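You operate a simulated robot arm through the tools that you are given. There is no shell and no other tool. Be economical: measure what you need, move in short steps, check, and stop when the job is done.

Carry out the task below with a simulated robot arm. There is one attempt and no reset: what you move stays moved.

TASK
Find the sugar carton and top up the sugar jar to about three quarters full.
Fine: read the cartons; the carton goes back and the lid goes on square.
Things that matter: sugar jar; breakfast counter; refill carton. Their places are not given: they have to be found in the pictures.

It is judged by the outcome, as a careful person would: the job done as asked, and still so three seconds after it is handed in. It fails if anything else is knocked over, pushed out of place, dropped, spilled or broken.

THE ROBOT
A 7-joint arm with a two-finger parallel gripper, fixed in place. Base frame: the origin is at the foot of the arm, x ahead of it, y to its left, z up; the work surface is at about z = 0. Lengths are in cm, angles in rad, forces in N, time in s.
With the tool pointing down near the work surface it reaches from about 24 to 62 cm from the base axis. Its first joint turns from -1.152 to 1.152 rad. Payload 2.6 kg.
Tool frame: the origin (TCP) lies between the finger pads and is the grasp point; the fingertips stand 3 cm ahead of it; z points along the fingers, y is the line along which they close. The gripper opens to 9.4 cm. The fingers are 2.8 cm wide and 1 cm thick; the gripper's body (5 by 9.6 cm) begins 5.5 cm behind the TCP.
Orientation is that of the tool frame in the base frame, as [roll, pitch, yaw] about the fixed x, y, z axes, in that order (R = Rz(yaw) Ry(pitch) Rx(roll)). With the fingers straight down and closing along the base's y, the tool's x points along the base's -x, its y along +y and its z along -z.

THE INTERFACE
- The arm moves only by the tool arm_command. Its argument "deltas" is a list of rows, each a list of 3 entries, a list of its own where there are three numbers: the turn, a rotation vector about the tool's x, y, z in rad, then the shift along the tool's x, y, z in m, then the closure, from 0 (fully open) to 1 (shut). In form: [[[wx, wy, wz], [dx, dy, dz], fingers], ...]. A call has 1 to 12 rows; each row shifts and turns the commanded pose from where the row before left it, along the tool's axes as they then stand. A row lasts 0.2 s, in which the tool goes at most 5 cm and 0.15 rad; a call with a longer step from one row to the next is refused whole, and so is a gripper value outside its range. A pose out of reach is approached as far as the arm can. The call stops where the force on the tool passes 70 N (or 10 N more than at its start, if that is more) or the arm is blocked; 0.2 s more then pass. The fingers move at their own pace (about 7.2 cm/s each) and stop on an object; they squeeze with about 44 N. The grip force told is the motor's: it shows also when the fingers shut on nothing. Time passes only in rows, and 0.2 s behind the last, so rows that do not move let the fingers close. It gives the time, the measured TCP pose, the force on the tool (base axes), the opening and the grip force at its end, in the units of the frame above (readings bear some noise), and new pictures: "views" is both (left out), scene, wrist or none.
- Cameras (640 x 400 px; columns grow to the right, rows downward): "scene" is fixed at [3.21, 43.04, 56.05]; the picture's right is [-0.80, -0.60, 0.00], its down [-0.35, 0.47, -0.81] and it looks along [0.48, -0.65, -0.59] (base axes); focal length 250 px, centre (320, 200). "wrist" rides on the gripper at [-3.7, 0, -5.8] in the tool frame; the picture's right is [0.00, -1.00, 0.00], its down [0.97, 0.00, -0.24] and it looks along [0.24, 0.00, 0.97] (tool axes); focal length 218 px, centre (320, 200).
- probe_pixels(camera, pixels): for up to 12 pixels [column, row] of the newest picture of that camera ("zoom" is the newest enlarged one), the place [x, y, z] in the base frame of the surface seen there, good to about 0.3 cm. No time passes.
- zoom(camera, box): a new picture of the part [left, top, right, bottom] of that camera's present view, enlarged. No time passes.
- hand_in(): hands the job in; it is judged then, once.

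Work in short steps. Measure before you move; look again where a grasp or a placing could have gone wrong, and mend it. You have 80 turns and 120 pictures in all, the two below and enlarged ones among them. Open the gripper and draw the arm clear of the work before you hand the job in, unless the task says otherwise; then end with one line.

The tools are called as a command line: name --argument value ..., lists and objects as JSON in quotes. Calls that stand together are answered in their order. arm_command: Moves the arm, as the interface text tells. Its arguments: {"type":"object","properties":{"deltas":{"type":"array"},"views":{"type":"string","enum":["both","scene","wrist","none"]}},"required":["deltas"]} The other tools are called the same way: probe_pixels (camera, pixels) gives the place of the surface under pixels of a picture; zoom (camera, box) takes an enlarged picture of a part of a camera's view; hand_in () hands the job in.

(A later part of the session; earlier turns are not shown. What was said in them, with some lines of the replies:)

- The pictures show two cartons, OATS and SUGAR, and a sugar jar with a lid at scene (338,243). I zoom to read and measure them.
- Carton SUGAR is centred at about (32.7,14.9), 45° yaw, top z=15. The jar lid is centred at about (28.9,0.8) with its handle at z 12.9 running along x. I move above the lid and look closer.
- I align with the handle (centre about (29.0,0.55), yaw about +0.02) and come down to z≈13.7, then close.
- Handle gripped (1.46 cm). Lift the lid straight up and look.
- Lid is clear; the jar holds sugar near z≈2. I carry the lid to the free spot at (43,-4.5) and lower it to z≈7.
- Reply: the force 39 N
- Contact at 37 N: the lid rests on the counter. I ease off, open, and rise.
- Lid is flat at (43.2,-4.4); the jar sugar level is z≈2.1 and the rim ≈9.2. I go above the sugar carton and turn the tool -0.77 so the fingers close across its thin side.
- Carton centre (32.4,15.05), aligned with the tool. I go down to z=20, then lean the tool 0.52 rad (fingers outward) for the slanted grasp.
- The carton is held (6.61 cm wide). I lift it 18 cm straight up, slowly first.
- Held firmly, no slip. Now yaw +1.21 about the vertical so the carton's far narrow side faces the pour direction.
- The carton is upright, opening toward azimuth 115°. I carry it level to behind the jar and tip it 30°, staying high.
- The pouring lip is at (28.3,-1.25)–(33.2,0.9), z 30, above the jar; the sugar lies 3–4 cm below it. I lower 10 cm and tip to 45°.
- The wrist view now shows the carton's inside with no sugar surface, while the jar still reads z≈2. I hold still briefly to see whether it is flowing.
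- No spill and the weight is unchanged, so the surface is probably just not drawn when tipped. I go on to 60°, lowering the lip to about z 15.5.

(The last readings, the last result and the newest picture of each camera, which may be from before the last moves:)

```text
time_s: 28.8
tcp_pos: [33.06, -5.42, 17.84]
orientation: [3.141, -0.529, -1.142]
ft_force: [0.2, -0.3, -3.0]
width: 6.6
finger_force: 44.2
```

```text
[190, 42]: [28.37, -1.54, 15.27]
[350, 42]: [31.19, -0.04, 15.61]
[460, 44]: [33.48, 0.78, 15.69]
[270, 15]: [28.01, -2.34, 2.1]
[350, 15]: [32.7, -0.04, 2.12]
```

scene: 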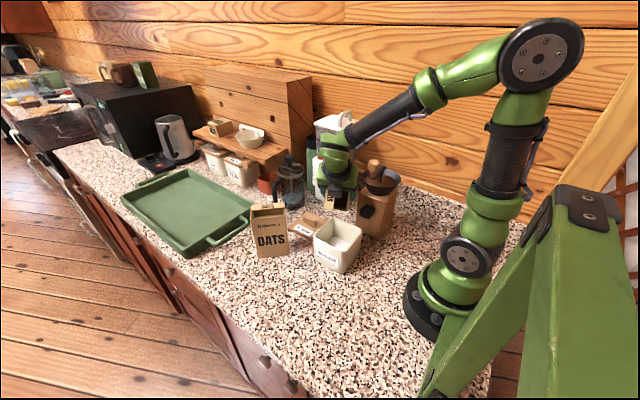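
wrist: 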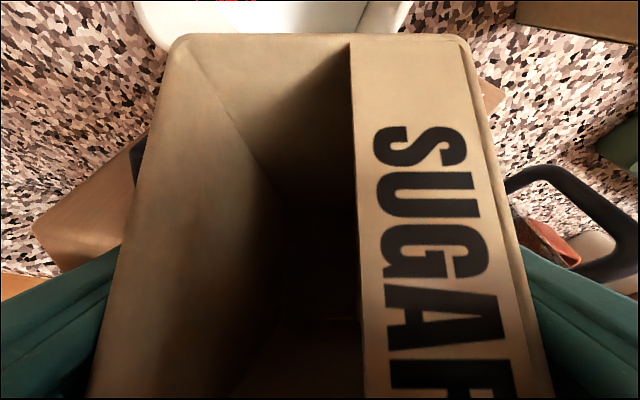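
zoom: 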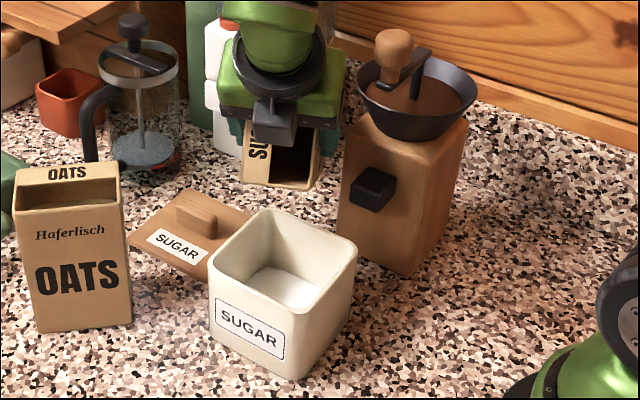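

Still nothing flows; lip at (28.4,-1.5)–(31.2,0) z 15.4, inside the jar's outline. I tip on to 75°.

arm_command --deltas '[[[0, 0.131, 0], [-0.0043, 0, -0.0025], 1], [[0, 0.131, 0], [-0.0043, 0, -0.0025], 1], [[0, 0, 0], [0, 0, 0], 1]]'

zoom --camera "scene" --box '[290, 150, 410, 280]'

probe_pixels --camera "scene" --pixels '[[340, 242], [332, 243], [338, 238], [340, 246]]'

```text
time_s: 29.6
tcp_pos: [32.52, -4.47, 17.77]
orientation: [3.138, -0.791, -1.143]
ft_force: [0.4, 0.2, -3.7]
width: 6.59
finger_force: 43.7
```

scene: 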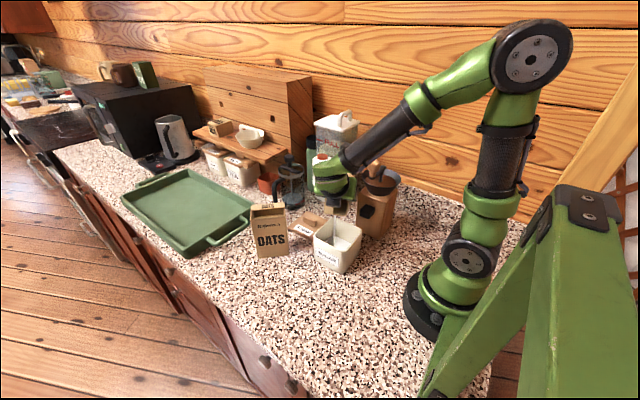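
wrist: 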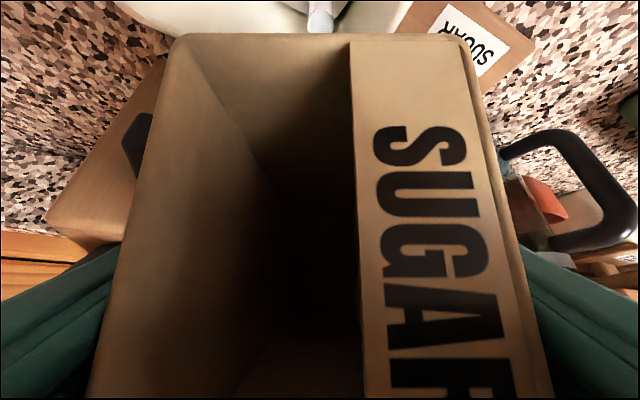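

```text
3.08 times, centred on (350, 215) of scene
```

zoom: 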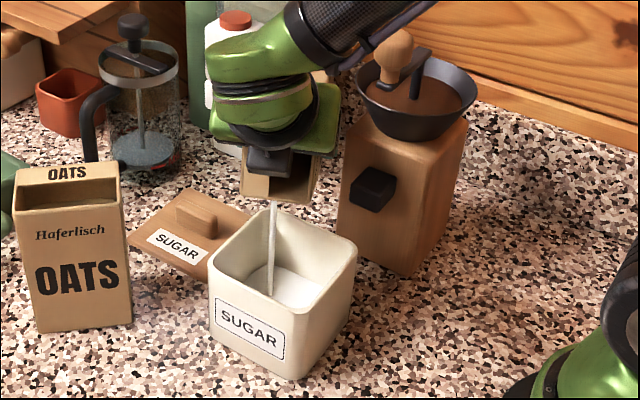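

```text
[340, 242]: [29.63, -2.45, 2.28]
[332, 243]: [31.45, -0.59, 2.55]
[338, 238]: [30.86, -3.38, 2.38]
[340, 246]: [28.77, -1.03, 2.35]
```

A thin stream now runs into the jar at 75°. I hold here and watch the level.

arm_command --deltas '[[[0, 0, 0], [0, 0, 0], 1], [[0, 0, 0], [0, 0, 0], 1], [[0, 0, 0], [0, 0, 0], 1], [[0, 0, 0], [0, 0, 0], 1], [[0, 0, 0], [0, 0, 0], 1]]' --views "scene"

probe_pixels --camera "scene" --pixels '[[340, 242], [332, 243], [338, 238], [340, 246]]'

zoom --camera "scene" --box '[300, 180, 380, 280]'

```text
time_s: 30.8
tcp_pos: [32.55, -4.49, 17.85]
orientation: [3.14, -0.79, -1.143]
ft_force: [-0.3, 0.9, -2.6]
width: 6.58
finger_force: 43.9
```

scene: 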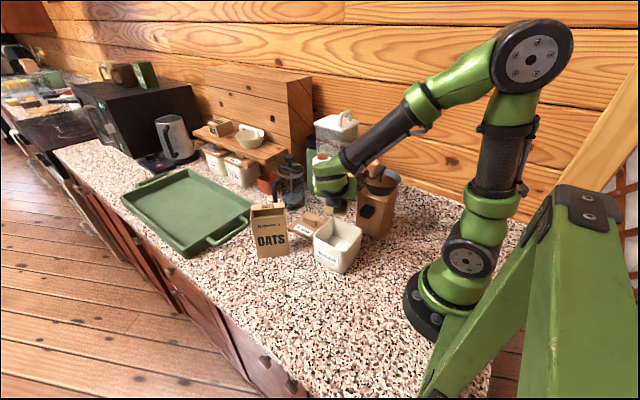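

```text
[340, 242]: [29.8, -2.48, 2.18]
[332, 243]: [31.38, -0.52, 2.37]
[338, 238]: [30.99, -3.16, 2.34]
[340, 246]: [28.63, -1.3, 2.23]
```

```text
4.00 times, centred on (340, 230) of scene
```

zoom: 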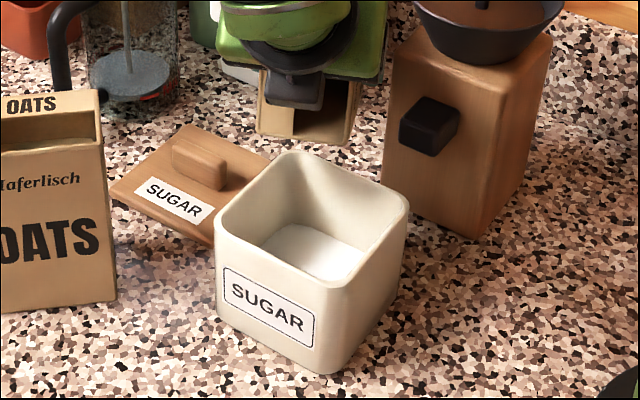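

The flow stopped with the level barely up, so the tilt sets how much leaves. I tip to 90° and hold.

arm_command --deltas '[[[0, 0.131, 0], [-0.0039, 0, -0.0039], 1], [[0, 0.131, 0], [-0.0034, 0, -0.0044], 1], [[0, 0, 0], [0, 0, 0], 1], [[0, 0, 0], [0, 0, 0], 1], [[0, 0, 0], [0, 0, 0], 1], [[0, 0, 0], [0, 0, 0], 1]]'

zoom --camera "scene" --box '[300, 180, 380, 280]'

probe_pixels --camera "scene" --pixels '[[340, 242], [332, 243], [338, 238], [340, 246]]'

probe_pixels --camera "wrist" --pixels '[[190, 42], [350, 42], [460, 44], [270, 15], [350, 15]]'

```text
time_s: 32.2
tcp_pos: [31.94, -3.45, 17.72]
orientation: [3.14, -1.051, -1.142]
ft_force: [-0.1, -0.3, -3.3]
width: 6.61
finger_force: 44.1
```

scene: 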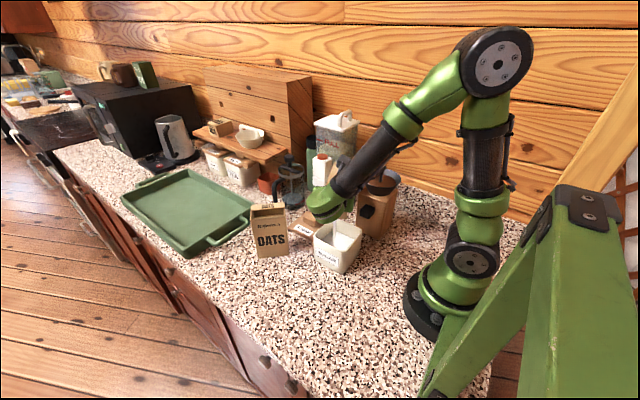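
wrist: 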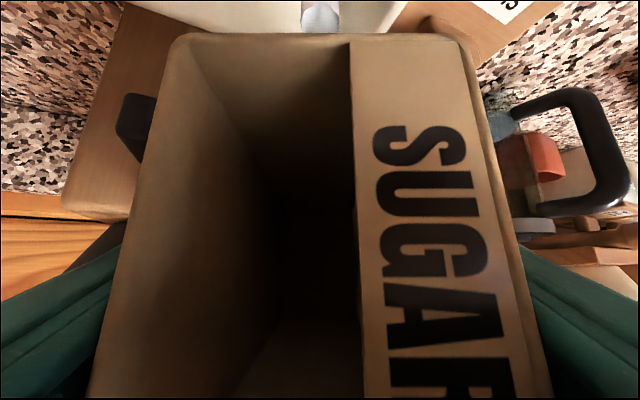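

```text
4.00 times, centred on (340, 230) of scene
```

zoom: 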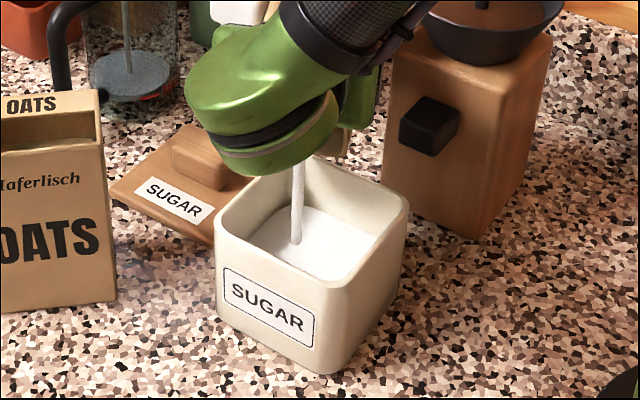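

```text
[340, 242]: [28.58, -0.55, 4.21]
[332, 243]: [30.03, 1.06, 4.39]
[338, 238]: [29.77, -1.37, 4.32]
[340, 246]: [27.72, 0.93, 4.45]
```

```text
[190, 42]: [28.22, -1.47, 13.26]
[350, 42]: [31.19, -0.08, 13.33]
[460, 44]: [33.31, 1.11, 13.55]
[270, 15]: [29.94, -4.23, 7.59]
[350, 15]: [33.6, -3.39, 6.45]
```

Flow is strong; level 4.3. Hold one more second, then measure.

arm_command --deltas '[[[0, 0, 0], [0, 0, 0], 1], [[0, 0, 0], [0, 0, 0], 1], [[0, 0, 0], [0, 0, 0], 1]]' --views "scene"

probe_pixels --camera "scene" --pixels '[[342, 242], [334, 243], [340, 238], [342, 246]]'

zoom --camera "scene" --box '[300, 180, 380, 280]'

```text
time_s: 33.0
tcp_pos: [32.05, -3.42, 17.89]
orientation: [3.14, -1.053, -1.142]
ft_force: [0.3, -0.2, -2.0]
width: 6.61
finger_force: 43.7
```

scene: 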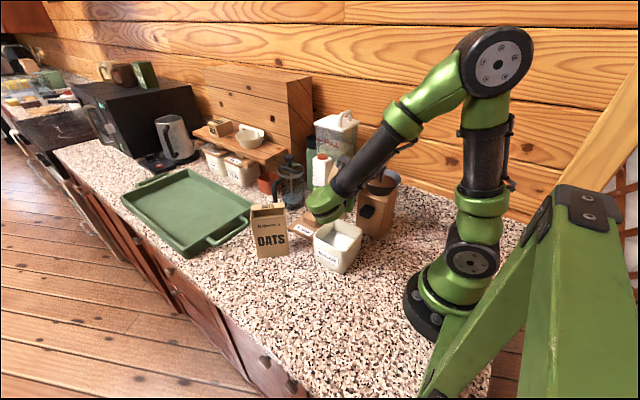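

```text
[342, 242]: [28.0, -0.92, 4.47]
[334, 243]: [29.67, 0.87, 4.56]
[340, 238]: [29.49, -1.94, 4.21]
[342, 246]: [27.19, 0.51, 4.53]
```

```text
4.00 times, centred on (340, 230) of scene
```

zoom: 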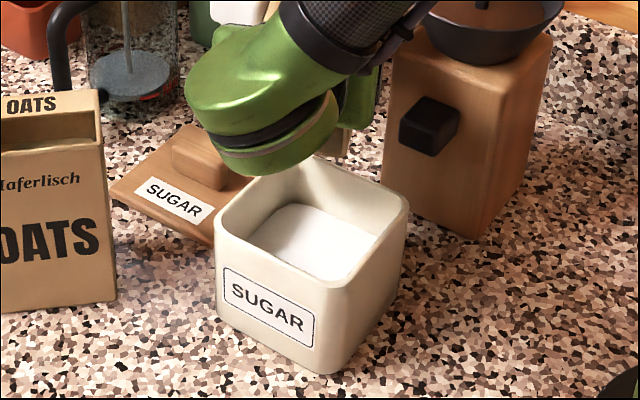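

Stopped at level ≈4.45. Tip another 7.5°.

arm_command --deltas '[[[0, 0.131, 0], [-0.0011, 0, -0.007], 1], [[0, 0, 0], [0, 0, 0], 1], [[0, 0, 0], [0, 0, 0], 1], [[0, 0, 0], [0, 0, 0], 1], [[0, 0, 0], [0, 0, 0], 1], [[0, 0, 0], [0, 0, 0], 1], [[0, 0, 0], [0, 0, 0], 1], [[0, 0, 0], [0, 0, 0], 1]]' --views "scene"

zoom --camera "scene" --box '[300, 180, 380, 280]'

probe_pixels --camera "scene" --pixels '[[342, 242], [334, 243], [340, 238], [342, 246]]'

```text
time_s: 34.8
tcp_pos: [31.65, -2.92, 18.1]
orientation: [3.137, -1.183, -1.144]
ft_force: [-1.6, 0.3, -3.2]
width: 6.59
finger_force: 43.5
```

scene: 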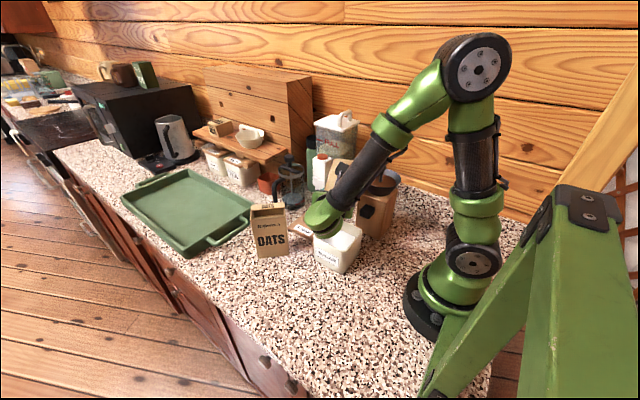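

```text
4.00 times, centred on (340, 230) of scene
```

zoom: 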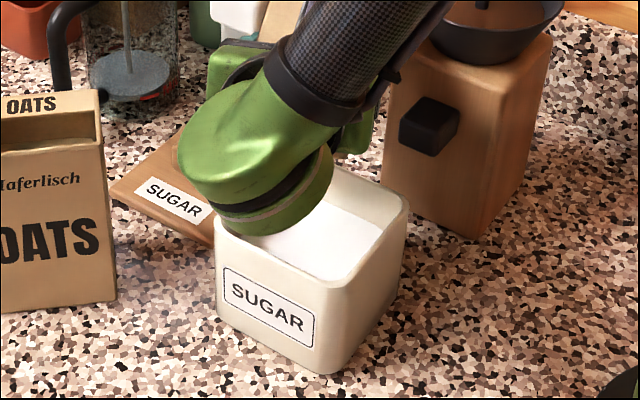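

```text
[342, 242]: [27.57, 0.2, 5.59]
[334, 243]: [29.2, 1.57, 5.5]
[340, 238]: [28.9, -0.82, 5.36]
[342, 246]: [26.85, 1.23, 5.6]
```

probe_pixels --camera "zoom" --pixels '[[270, 230], [310, 210], [220, 205], [225, 175], [280, 190], [360, 215]]'

```text
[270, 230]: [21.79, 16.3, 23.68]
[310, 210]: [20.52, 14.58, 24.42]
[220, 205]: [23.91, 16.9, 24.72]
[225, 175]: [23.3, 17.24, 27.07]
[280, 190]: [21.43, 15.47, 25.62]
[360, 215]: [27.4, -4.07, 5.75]
```

Wrist is well clear (z≈24). Level 5.5; tip another 0.15 rad.

arm_command --deltas '[[[0, 0.15, 0], [-0.0012, 0, -0.0082], 1], [[0, 0, 0], [0, 0, 0], 1], [[0, 0, 0], [0, 0, 0], 1], [[0, 0, 0], [0, 0, 0], 1], [[0, 0, 0], [0, 0, 0], 1], [[0, 0, 0], [0, 0, 0], 1], [[0, 0, 0], [0, 0, 0], 1], [[0, 0, 0], [0, 0, 0], 1]]' --views "scene"

zoom --camera "scene" --box '[300, 180, 380, 280]'

probe_pixels --camera "scene" --pixels '[[342, 242], [346, 243], [352, 238], [342, 246], [346, 238]]'

```text
time_s: 36.6
tcp_pos: [31.42, -2.1, 18.27]
orientation: [3.138, -1.333, -1.139]
ft_force: [0.2, -0.2, -3.2]
width: 6.6
finger_force: 43.8
```

scene: 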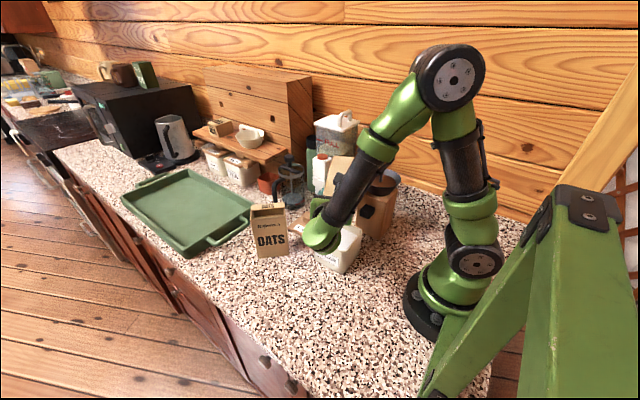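

```text
4.00 times, centred on (340, 230) of scene
```

zoom: 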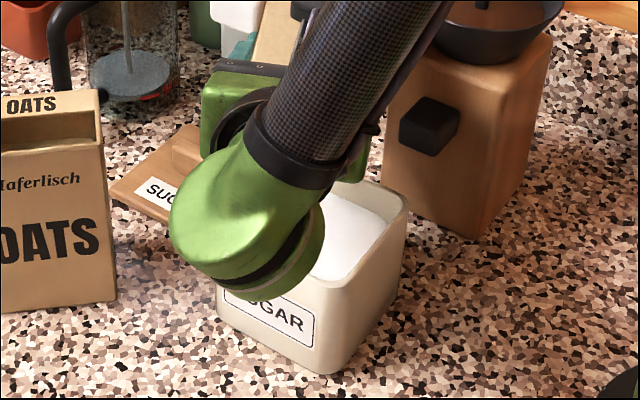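

```text
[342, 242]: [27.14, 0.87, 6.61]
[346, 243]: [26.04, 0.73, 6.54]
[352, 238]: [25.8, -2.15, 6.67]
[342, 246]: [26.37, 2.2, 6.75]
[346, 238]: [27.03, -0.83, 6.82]
```

Level ≈6.7 of rim 9.2 — just short of three quarters. A final nudge of 0.04 rad.

arm_command --deltas '[[[0, 0.04, 0], [0, 0, -0.002], 1], [[0, 0, 0], [0, 0, 0], 1], [[0, 0, 0], [0, 0, 0], 1], [[0, 0, 0], [0, 0, 0], 1], [[0, 0, 0], [0, 0, 0], 1], [[0, 0, 0], [0, 0, 0], 1]]' --views "scene"

probe_pixels --camera "scene" --pixels '[[342, 242], [346, 243], [352, 238], [342, 246], [346, 238]]'

```text
time_s: 38.0
tcp_pos: [31.32, -1.95, 18.33]
orientation: [3.135, -1.374, -1.139]
ft_force: [-0.3, -0.3, -3.0]
width: 6.6
finger_force: 44.2
```

scene: 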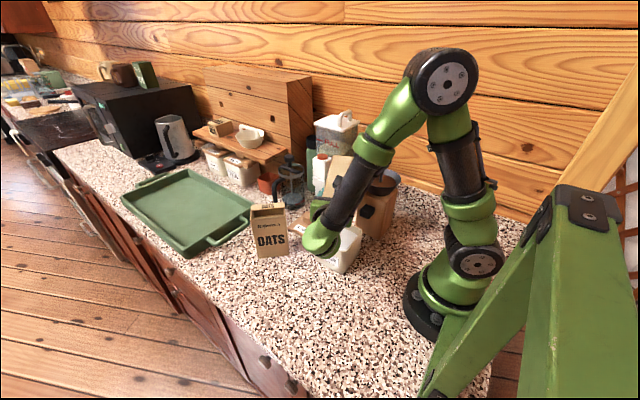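

```text
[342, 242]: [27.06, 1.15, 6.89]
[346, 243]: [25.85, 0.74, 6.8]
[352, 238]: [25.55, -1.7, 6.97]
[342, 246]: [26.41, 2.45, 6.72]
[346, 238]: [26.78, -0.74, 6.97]
```

Level ≈6.9, about three quarters. I tip back while raising, keeping over the jar at first.

arm_command --deltas '[[[0, -0.15, 0], [0.0147, 0, -0.003], 1], [[0, -0.15, 0], [0.0376, 0, -0.0136], 1], [[0, -0.15, 0], [0.0352, 0, -0.019], 1], [[0, -0.15, 0], [0.0319, 0, -0.0241], 1], [[0, -0.144, 0], [0, 0, 0], 1], [[0, -0.144, 0], [0, 0, 0], 1], [[0, -0.144, 0], [0, 0, 0], 1], [[0, -0.144, 0], [0, 0, 0], 1], [[0, -0.144, 0], [0, 0, 0], 1], [[0, -0.144, 0], [0, 0, 0], 1], [[0, -0.144, 0], [0, 0, 0], 1], [[0, -0.144, 0], [0, 0, 0], 1]]'

probe_pixels --camera "scene" --pixels '[[342, 242], [346, 240], [335, 238], [342, 246], [340, 236]]'

zoom --camera "scene" --box '[260, 120, 420, 290]'

```text
time_s: 40.6
tcp_pos: [31.41, -1.91, 31.72]
orientation: [-3.141, 0.38, -1.142]
ft_force: [-0.3, -0.6, -1.9]
width: 6.58
finger_force: 44.3
```

scene: 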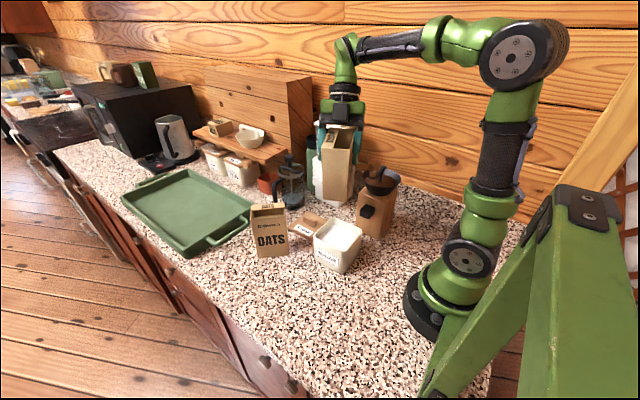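
wrist: 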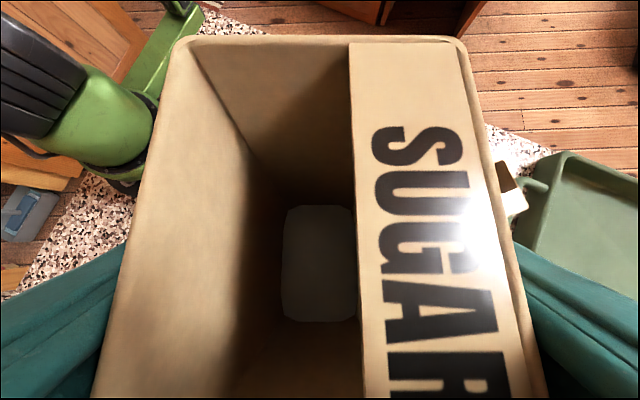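

```text
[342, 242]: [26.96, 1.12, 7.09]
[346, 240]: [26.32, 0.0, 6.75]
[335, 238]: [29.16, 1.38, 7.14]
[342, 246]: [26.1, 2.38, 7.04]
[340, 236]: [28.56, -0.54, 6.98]
```

```text
2.35 times, centred on (340, 205) of scene
```

zoom: 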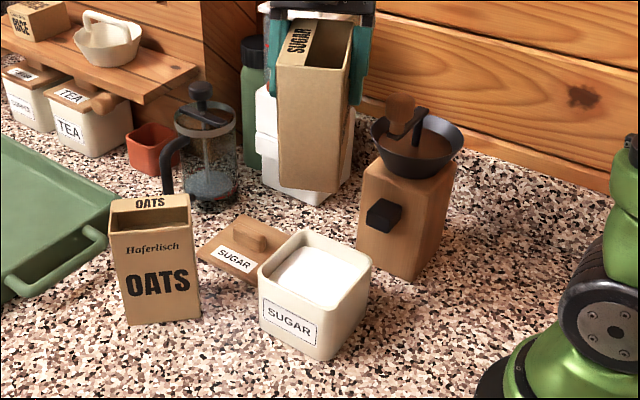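

Jar level ≈7.0, no spill. I level the carton, carry it back and turn it to its original yaw.

arm_command --deltas '[[[0, -0.141, 0], [0, 0, 0], 1], [[0, 0, 0], [-0.0322, -0.0186, 0.0185], 1], [[0, 0, 0], [-0.0322, -0.0186, 0.0185], 1], [[0, 0, 0], [-0.0322, -0.0186, 0.0185], 1], [[0, 0, 0], [-0.0322, -0.0186, 0.0185], 1], [[0.0669, 0, 0.1165], [0, 0, 0], 1], [[0.0669, 0, 0.1165], [0, 0, 0], 1], [[0.0669, 0, 0.1165], [0, 0, 0], 1], [[0.0669, 0, 0.1165], [0, 0, 0], 1], [[0.0669, 0, 0.1165], [0, 0, 0], 1], [[0.0669, 0, 0.1165], [0, 0, 0], 1], [[0.0669, 0, 0.1165], [0, 0, 0], 1]]' --views "none"

arm_command --deltas '[[[0.0669, 0, 0.1165], [0, 0, 0], 1], [[0.0669, 0, 0.1165], [0, 0, 0], 1], [[0, 0, 0], [0, 0, 0], 1]]'

```text
time_s: 43.2
tcp_pos: [32.03, 14.76, 31.72]
orientation: [-3.139, 0.52, -2.087]
ft_force: [0.0, -0.2, -2.7]
width: 6.61
finger_force: 44.4
```

```text
time_s: 44.0
tcp_pos: [31.92, 14.73, 31.64]
orientation: [-3.141, 0.521, -2.353]
ft_force: [0.7, -0.5, -3.4]
width: 6.61
finger_force: 44.0
```

scene: 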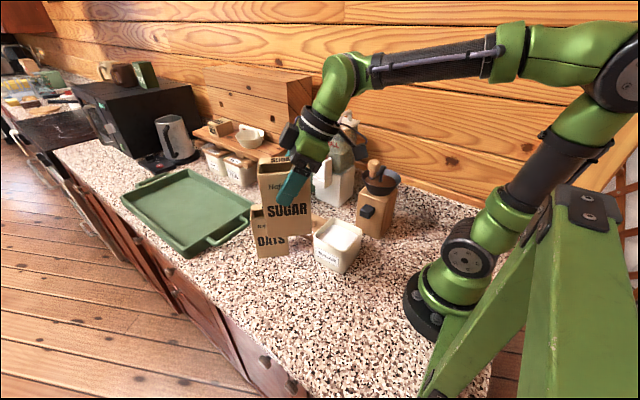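
wrist: 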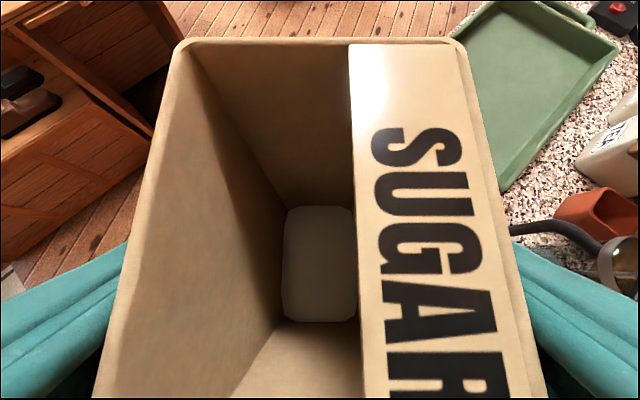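

arm_command --deltas '[[[0, 0, 0], [0.0189, 0, 0.0329], 1], [[0, 0, 0], [0.0189, 0, 0.0329], 1], [[0, 0, 0], [0.0189, 0, 0.0329], 1], [[0, 0, 0], [0.0189, 0, 0.0329], 1], [[0, 0, 0], [0.0174, 0, 0.0303], 1], [[0, 0, 0], [0, 0, 0], 1]]'

zoom --camera "scene" --box '[230, 170, 390, 310]'

```text
time_s: 45.4
tcp_pos: [32.1, 14.69, 13.22]
orientation: [-3.141, 0.52, -2.352]
ft_force: [-0.6, -0.4, -2.6]
width: 6.6
finger_force: 44.2
```

scene: 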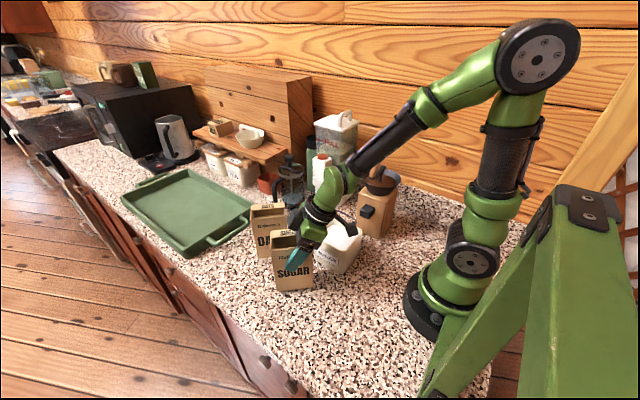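
wrist: 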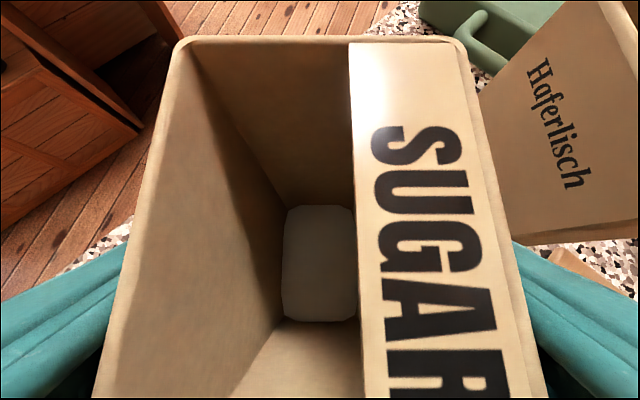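

```text
2.86 times, centred on (310, 240) of scene
```

zoom: 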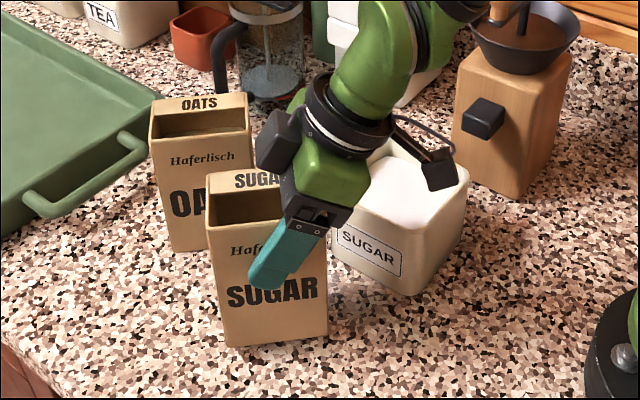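

arm_command --deltas '[[[0, 0, 0], [0.005, 0, 0.0087], 1], [[0, 0, 0], [0.0025, 0, 0.0043], 1], [[0, 0, 0], [0.001, 0, 0.0017], 1], [[0, 0, 0], [0, 0, 0], 1]]' --views "none"

```text
time_s: 46.4
tcp_pos: [32.12, 14.64, 11.73]
orientation: [-3.138, 0.525, -2.351]
ft_force: [-17.5, -9.0, 45.4]
width: 6.61
finger_force: 43.9
```

arm_command --deltas '[[[0, 0, 0], [-0.001, 0, -0.0017], 1], [[0, 0, 0], [0, 0, 0], 1]]'

probe_pixels --camera "wrist" --pixels '[[190, 44], [455, 46], [400, 42], [400, 300], [500, 320], [130, 300], [370, 200]]'

zoom --camera "scene" --box '[230, 200, 350, 310]'

```text
time_s: 47.0
tcp_pos: [32.08, 14.61, 11.6]
orientation: [-3.138, 0.519, -2.348]
ft_force: [4.7, 3.7, 10.1]
width: 6.63
finger_force: 44.0
```

scene: 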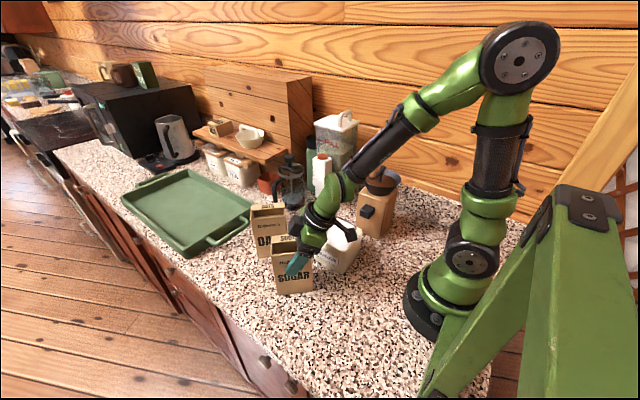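
wrist: 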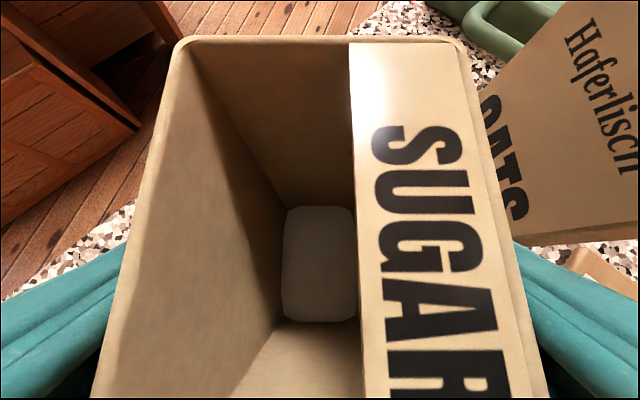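

```text
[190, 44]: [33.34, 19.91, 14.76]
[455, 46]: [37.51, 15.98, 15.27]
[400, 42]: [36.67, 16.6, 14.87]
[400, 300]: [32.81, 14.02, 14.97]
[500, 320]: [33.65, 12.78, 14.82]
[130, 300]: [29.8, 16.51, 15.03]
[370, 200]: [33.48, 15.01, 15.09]
```

```text
3.64 times, centred on (290, 255) of scene
```

zoom: 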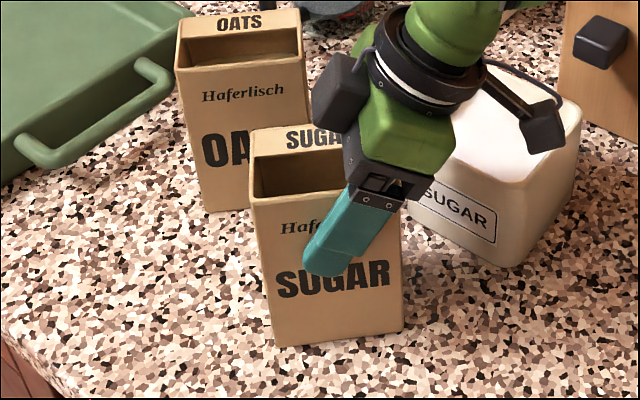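

Carton stands in its old place (corners (33.3,19.9) and (37.5,16.0), top z≈15). I open and check before withdrawing.

arm_command --deltas '[[[0, 0, 0], [0, 0, 0], 0.2], [[0, 0, 0], [0, 0, 0], 0], [[0, 0, 0], [0, 0, 0], 0], [[0, 0, 0], [0, 0, 0], 0]]' --views "wrist"

```text
time_s: 48.0
tcp_pos: [31.95, 14.65, 11.55]
orientation: [-3.14, 0.521, -2.351]
ft_force: [-0.6, 0.0, 0.8]
width: 9.4
finger_force: 0.1
```

wrist: 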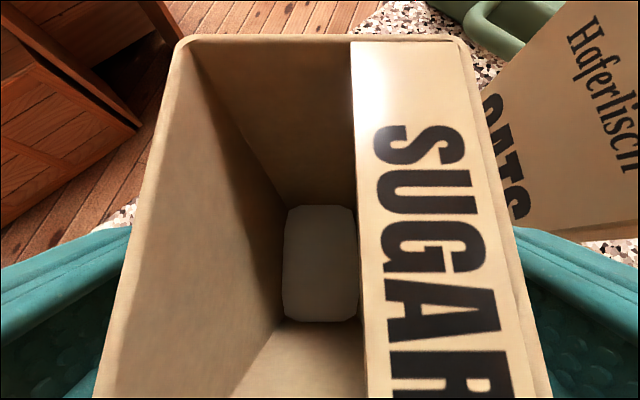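

Free on both sides. I withdraw along the tool axis, then right the tool and rise.

arm_command --deltas '[[[0, 0, 0], [0, 0, -0.02], 0], [[0, 0, 0], [0, 0, -0.03], 0], [[0, 0, 0], [0, 0, -0.035], 0], [[0, 0, 0], [0, 0, -0.035], 0], [[0, 0.13, 0], [0, 0, -0.02], 0], [[0, 0.13, 0], [0, 0, -0.02], 0], [[0, 0.13, 0], [0, 0, -0.02], 0], [[0, 0.131, 0], [0, 0, -0.02], 0], [[0, 0, 0], [0, 0, 0], 0]]'

```text
time_s: 50.0
tcp_pos: [25.88, 8.51, 29.49]
orientation: [-3.139, -0.001, -2.349]
ft_force: [-0.1, -0.8, 0.0]
width: 9.41
finger_force: 0.1
```

scene: 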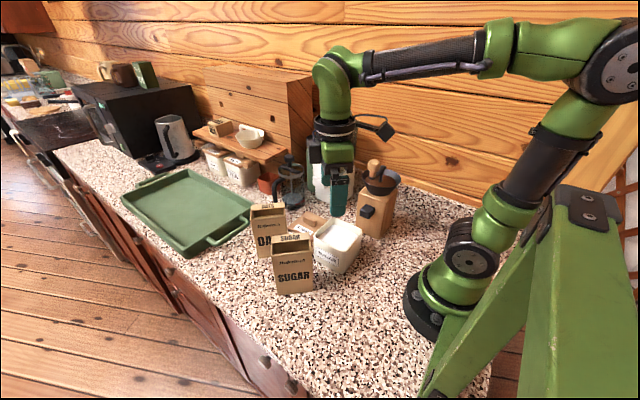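
wrist: 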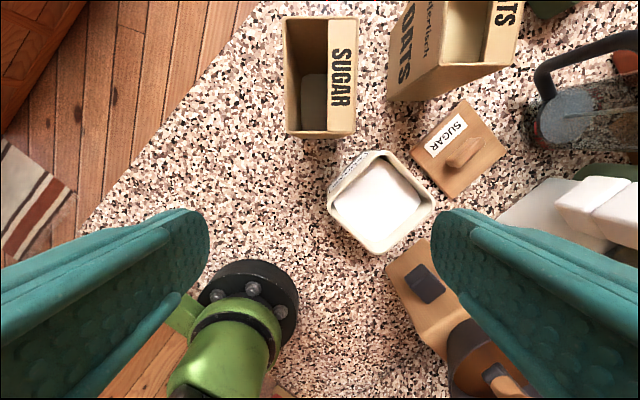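

Carton is back upright; jar looks three-quarters full. I turn back and go above the lid.

arm_command --deltas '[[[0, 0, 0.129], [0, 0, 0], 0], [[0, 0, 0.129], [0, 0, 0], 0], [[0, 0, 0.129], [0, 0, 0], 0], [[0, 0, 0.129], [0, 0, 0], 0], [[0, 0, 0.129], [0, 0, 0], 0], [[0, 0, 0.129], [0, 0, 0], 0], [[0, 0, 0], [-0.0338, -0.0267, 0], 0], [[0, 0, 0], [-0.0338, -0.0267, 0], 0], [[0, 0, 0], [-0.0338, -0.0267, 0], 0], [[0, 0, 0], [-0.0338, -0.0267, 0], 0], [[0, 0, 0], [-0.0338, -0.0267, 0], 0], [[0, 0, 0], [0, 0, 0], 0]]' --views "wrist"

probe_pixels --camera "wrist" --pixels '[[320, 155], [320, 185], [320, 170], [288, 138], [353, 138], [353, 202], [288, 202], [280, 270], [252, 230], [312, 228], [246, 306], [318, 306]]'

```text
time_s: 52.6
tcp_pos: [43.33, -4.53, 29.33]
orientation: [-3.139, 0.001, -3.124]
ft_force: [0.2, 0.1, -0.4]
width: 9.4
finger_force: 0.1
```

wrist: 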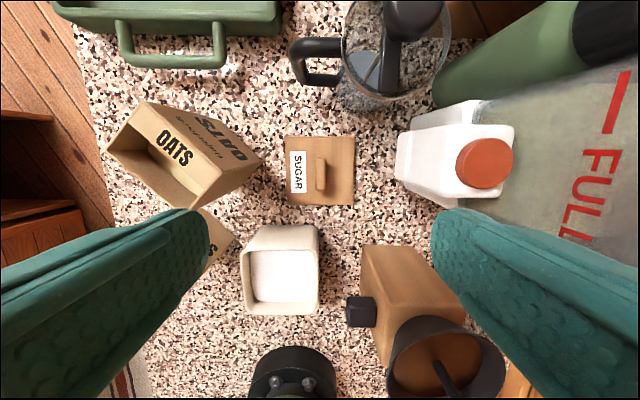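

```text
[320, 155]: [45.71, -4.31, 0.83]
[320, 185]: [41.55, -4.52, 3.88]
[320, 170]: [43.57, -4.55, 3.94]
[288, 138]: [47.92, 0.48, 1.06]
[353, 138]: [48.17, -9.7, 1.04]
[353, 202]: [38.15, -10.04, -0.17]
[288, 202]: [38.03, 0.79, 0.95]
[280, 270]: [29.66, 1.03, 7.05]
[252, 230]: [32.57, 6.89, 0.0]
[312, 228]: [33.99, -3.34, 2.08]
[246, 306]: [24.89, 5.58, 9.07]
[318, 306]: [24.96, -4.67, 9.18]
```

Jar and lid have not moved. I go down on the lid handle at (43.03,-4.5).

arm_command --deltas '[[[0, 0, 0], [0.0028, 0.0005, 0.042], 0], [[0, 0, 0], [0, 0, 0.042], 0], [[0, 0, 0], [0, 0, 0.042], 0], [[0, 0, 0], [0, 0, 0.042], 0], [[0, 0, 0], [0, 0, 0.042], 0.3], [[0, 0, 0], [0, 0, 0.025], 0.5], [[0, 0, 0], [0, 0, 0.014], 0.5], [[0, 0, 0], [0, 0, 0], 0.5]]' --views "wrist"

```text
time_s: 54.4
tcp_pos: [42.81, -4.61, 4.68]
orientation: [-3.139, 0.0, -3.126]
ft_force: [-0.9, -0.1, 1.3]
width: 4.72
finger_force: 0.1
```

wrist: 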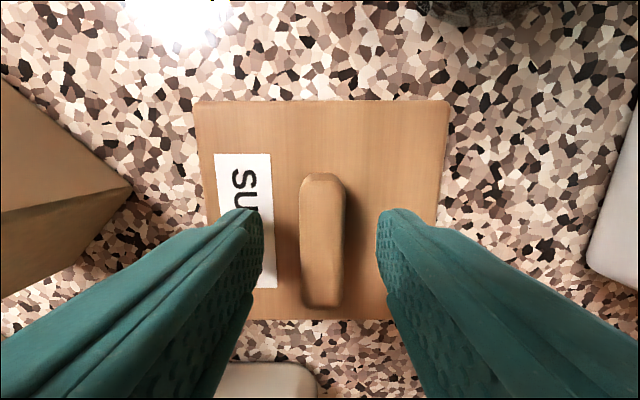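

arm_command --deltas '[[[0, 0, 0], [-0.002, -0.001, 0.0025], 0.5], [[0, 0, 0], [0, 0, 0], 1], [[0, 0, 0], [0, 0, 0], 1], [[0, 0, 0], [0, 0, 0], 1], [[0, 0, 0], [0, 0, 0], 1], [[0, 0, 0], [0, 0, -0.01], 1], [[0, 0, 0], [0, 0, -0.03], 1], [[0, 0, 0], [0, 0, -0.04], 1], [[0, 0, 0], [0, 0, -0.04], 1], [[0, 0, 0], [0, 0, -0.04], 1], [[0, 0, 0], [0, 0, -0.025], 1], [[0, 0, 0], [0, 0, 0], 1]]'

```text
time_s: 57.0
tcp_pos: [43.1, -4.61, 22.97]
orientation: [-3.14, 0.0, -3.126]
ft_force: [-0.3, -1.0, 0.2]
width: 1.46
finger_force: 44.1
```

scene: 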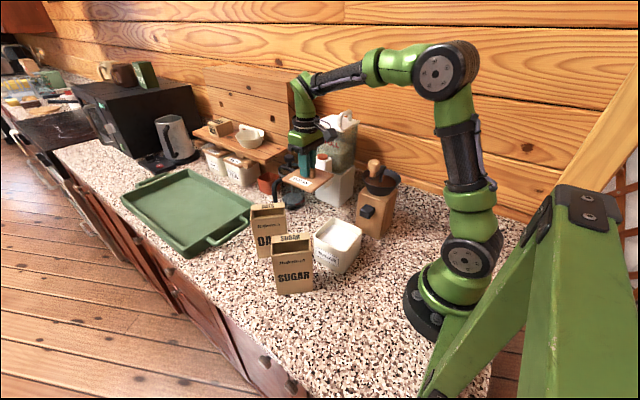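
wrist: 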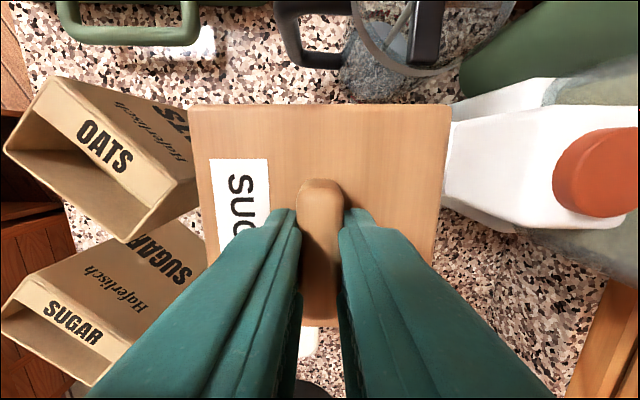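

The lid sits in the grip as before. I carry it over the jar to (28.92,0.58) and lower to 1 cm above the rim.

arm_command --deltas '[[[0, 0, 0], [0.03525, 0.01353, 0], 1], [[0, 0, 0], [0.03525, 0.01353, 0], 1], [[0, 0, 0], [0.03525, 0.01353, 0], 1], [[0, 0, 0], [0.03525, 0.01353, 0], 1], [[0, 0, 0], [0, 0, 0.04], 1], [[0, 0, 0], [0, 0, 0.03], 1], [[0, 0, 0], [0, 0, 0.014], 1], [[0, 0, 0], [0, 0, 0], 1], [[0, 0, 0], [0, 0, 0], 1]]'

zoom --camera "scene" --box '[300, 190, 380, 280]'

```text
time_s: 59.0
tcp_pos: [28.81, 0.55, 14.47]
orientation: [-3.14, -0.001, -3.125]
ft_force: [0.3, -0.2, -0.2]
width: 1.46
finger_force: 43.5
```

scene: 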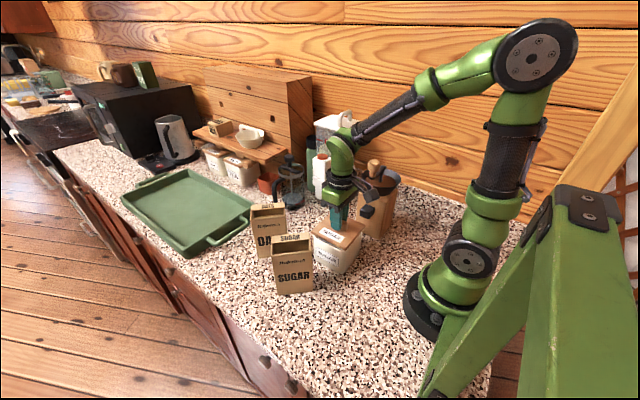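
wrist: 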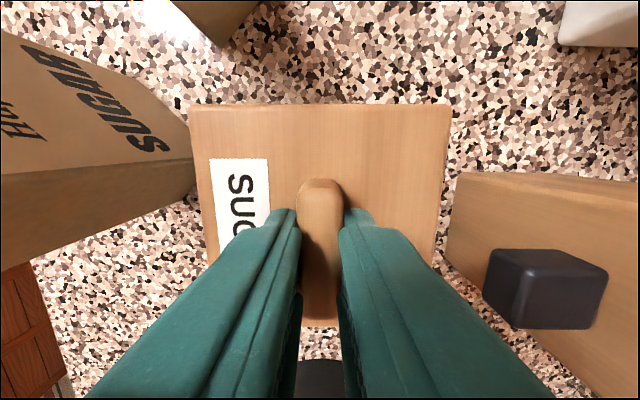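

```text
4.44 times, centred on (340, 235) of scene
```

zoom: 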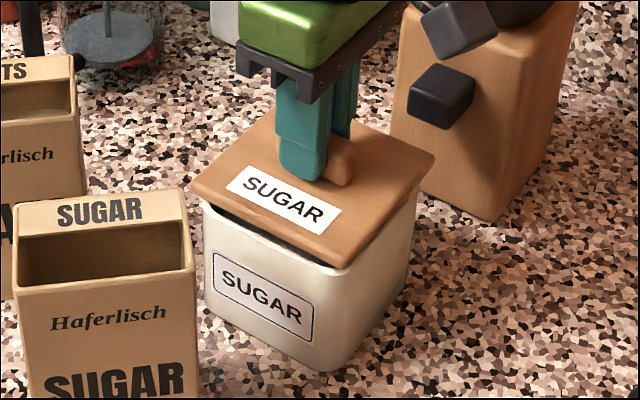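

arm_command --deltas '[[[0, 0, 0], [-0.0006, 0, 0.005], 1], [[0, 0, 0], [0, 0, 0.002], 1], [[0, 0, 0], [0, 0, 0], 1]]' --views "none"

```text
time_s: 59.8
tcp_pos: [28.83, 0.62, 13.77]
orientation: [-3.14, 0.0, -3.126]
ft_force: [0.3, -0.2, -1.1]
width: 1.5
finger_force: 44.4
```

arm_command --deltas '[[[0, 0, 0], [-0.0004, 0, 0.001], 1], [[0, 0, 0], [0, 0, 0.001], 1], [[0, 0, 0], [0, 0, 0], 1]]' --views "none"

```text
time_s: 60.6
tcp_pos: [29.03, 0.57, 13.8]
orientation: [3.141, -0.001, -3.128]
ft_force: [-22.0, 1.8, 40.1]
width: 1.48
finger_force: 43.5
```

arm_command --deltas '[[[0, 0, 0], [0, 0, -0.001], 1], [[0, 0, 0], [0, 0, 0], 1]]' --views "scene"

zoom --camera "scene" --box '[300, 190, 380, 280]'

```text
time_s: 61.2
tcp_pos: [29.0, 0.58, 13.71]
orientation: [-3.14, -0.001, -3.124]
ft_force: [-9.2, 3.1, 14.0]
width: 1.48
finger_force: 43.7
```

scene: 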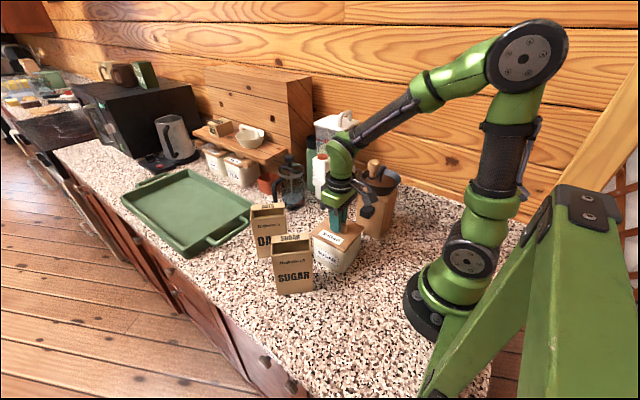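

```text
4.44 times, centred on (340, 235) of scene
```

zoom: 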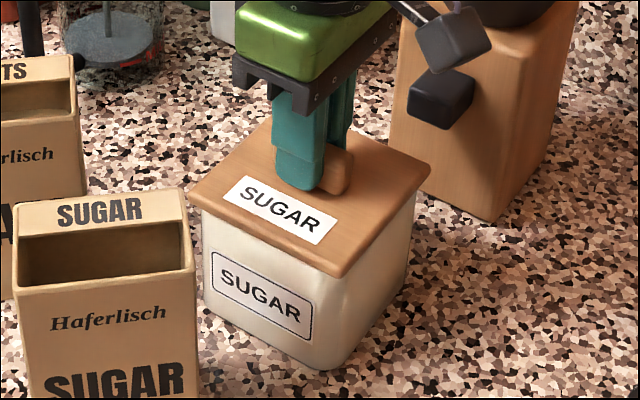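

The lid sits on the rim and looks square. I open, rise, and check.

arm_command --deltas '[[[0, 0, 0], [0, 0, 0], 0.7], [[0, 0, 0], [0, 0, 0], 0.4], [[0, 0, 0], [0, 0, 0], 0.4], [[0, 0, 0], [0, 0, -0.03], 0.3], [[0, 0, 0], [0, 0, -0.04], 0], [[0, 0, 0], [0, 0, -0.04], 0], [[0, 0, 0], [0, 0, -0.035], 0], [[0, 0, 0], [0, 0, 0], 0]]'

zoom --camera "scene" --box '[250, 190, 400, 300]'

probe_pixels --camera "wrist" --pixels '[[276, 135], [370, 135], [370, 220], [280, 222], [324, 182], [300, 180], [350, 180]]'

```text
time_s: 63.0
tcp_pos: [28.89, 0.82, 28.27]
orientation: [-3.139, 0.001, -3.125]
ft_force: [-0.4, 0.3, 0.8]
width: 9.4
finger_force: 0.0
```

scene: 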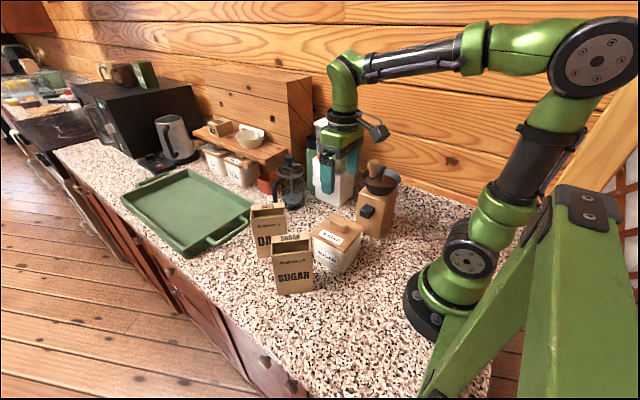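
wrist: 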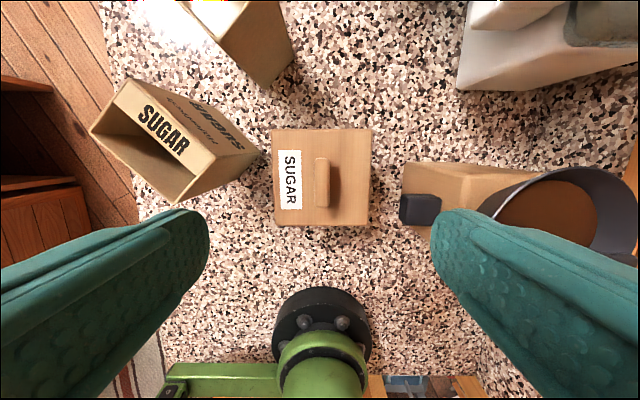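

```text
3.64 times, centred on (325, 245) of scene
```

zoom: 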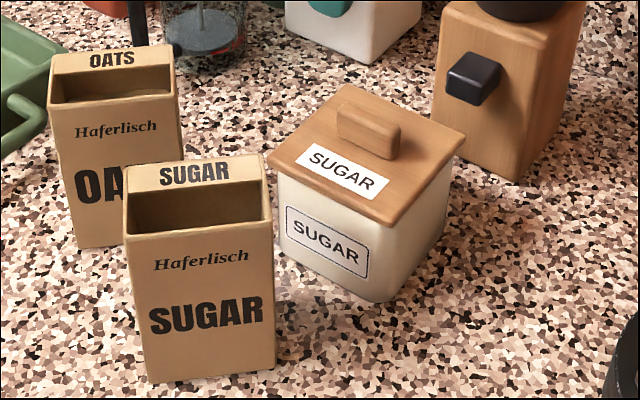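

```text
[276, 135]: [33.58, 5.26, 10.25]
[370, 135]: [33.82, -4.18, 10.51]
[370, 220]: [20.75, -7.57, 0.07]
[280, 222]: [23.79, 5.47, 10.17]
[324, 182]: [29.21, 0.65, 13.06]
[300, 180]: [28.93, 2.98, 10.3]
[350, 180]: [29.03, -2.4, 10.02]
```

Lid is level (z≈10.2 throughout) and square; carton and neighbours are in place. I draw the arm up clear.

arm_command --deltas '[[[0, 0, 0], [0, 0, -0.04], 0], [[0, 0, 0], [0, 0, -0.04], 0], [[0, 0, 0], [0, 0, -0.04], 0], [[0, 0, 0], [0, 0, 0], 0]]' --views "wrist"

```text
time_s: 64.0
tcp_pos: [28.85, 0.8, 40.09]
orientation: [-3.14, 0.0, -3.126]
ft_force: [0.1, -0.1, 0.4]
width: 9.38
finger_force: 0.0
```

wrist: 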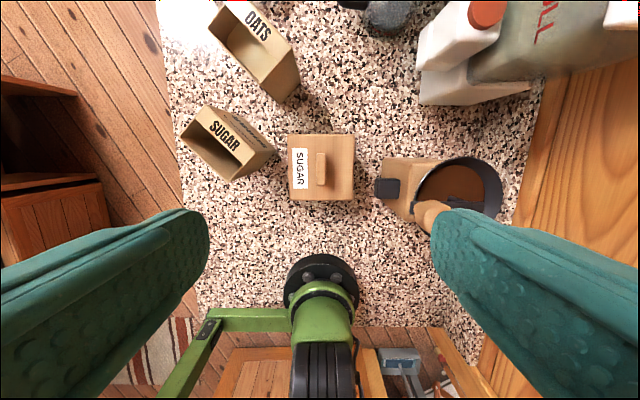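

zoom --camera "scene" --box '[220, 130, 420, 310]'

```text
2.22 times, centred on (320, 220) of scene
```

zoom: 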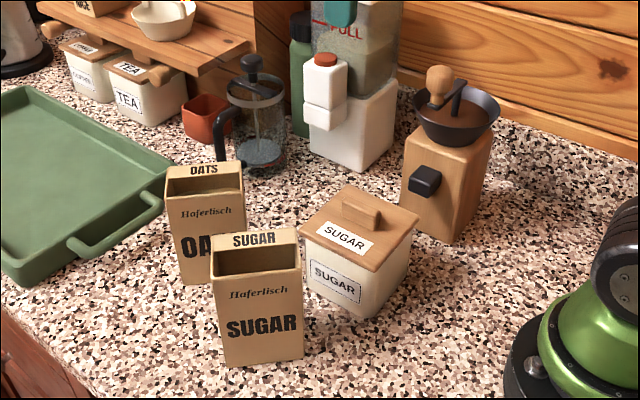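

Everything is in place, nothing spilled, and the arm is clear, so I hand in.

hand_in

```text
The job is handed in.
```

The sugar jar is topped up to about three quarters (sugar at about 7.0 cm, rim at 9.2 cm), its lid is back on square, and the sugar carton is back in its place with nothing spilled or knocked over.
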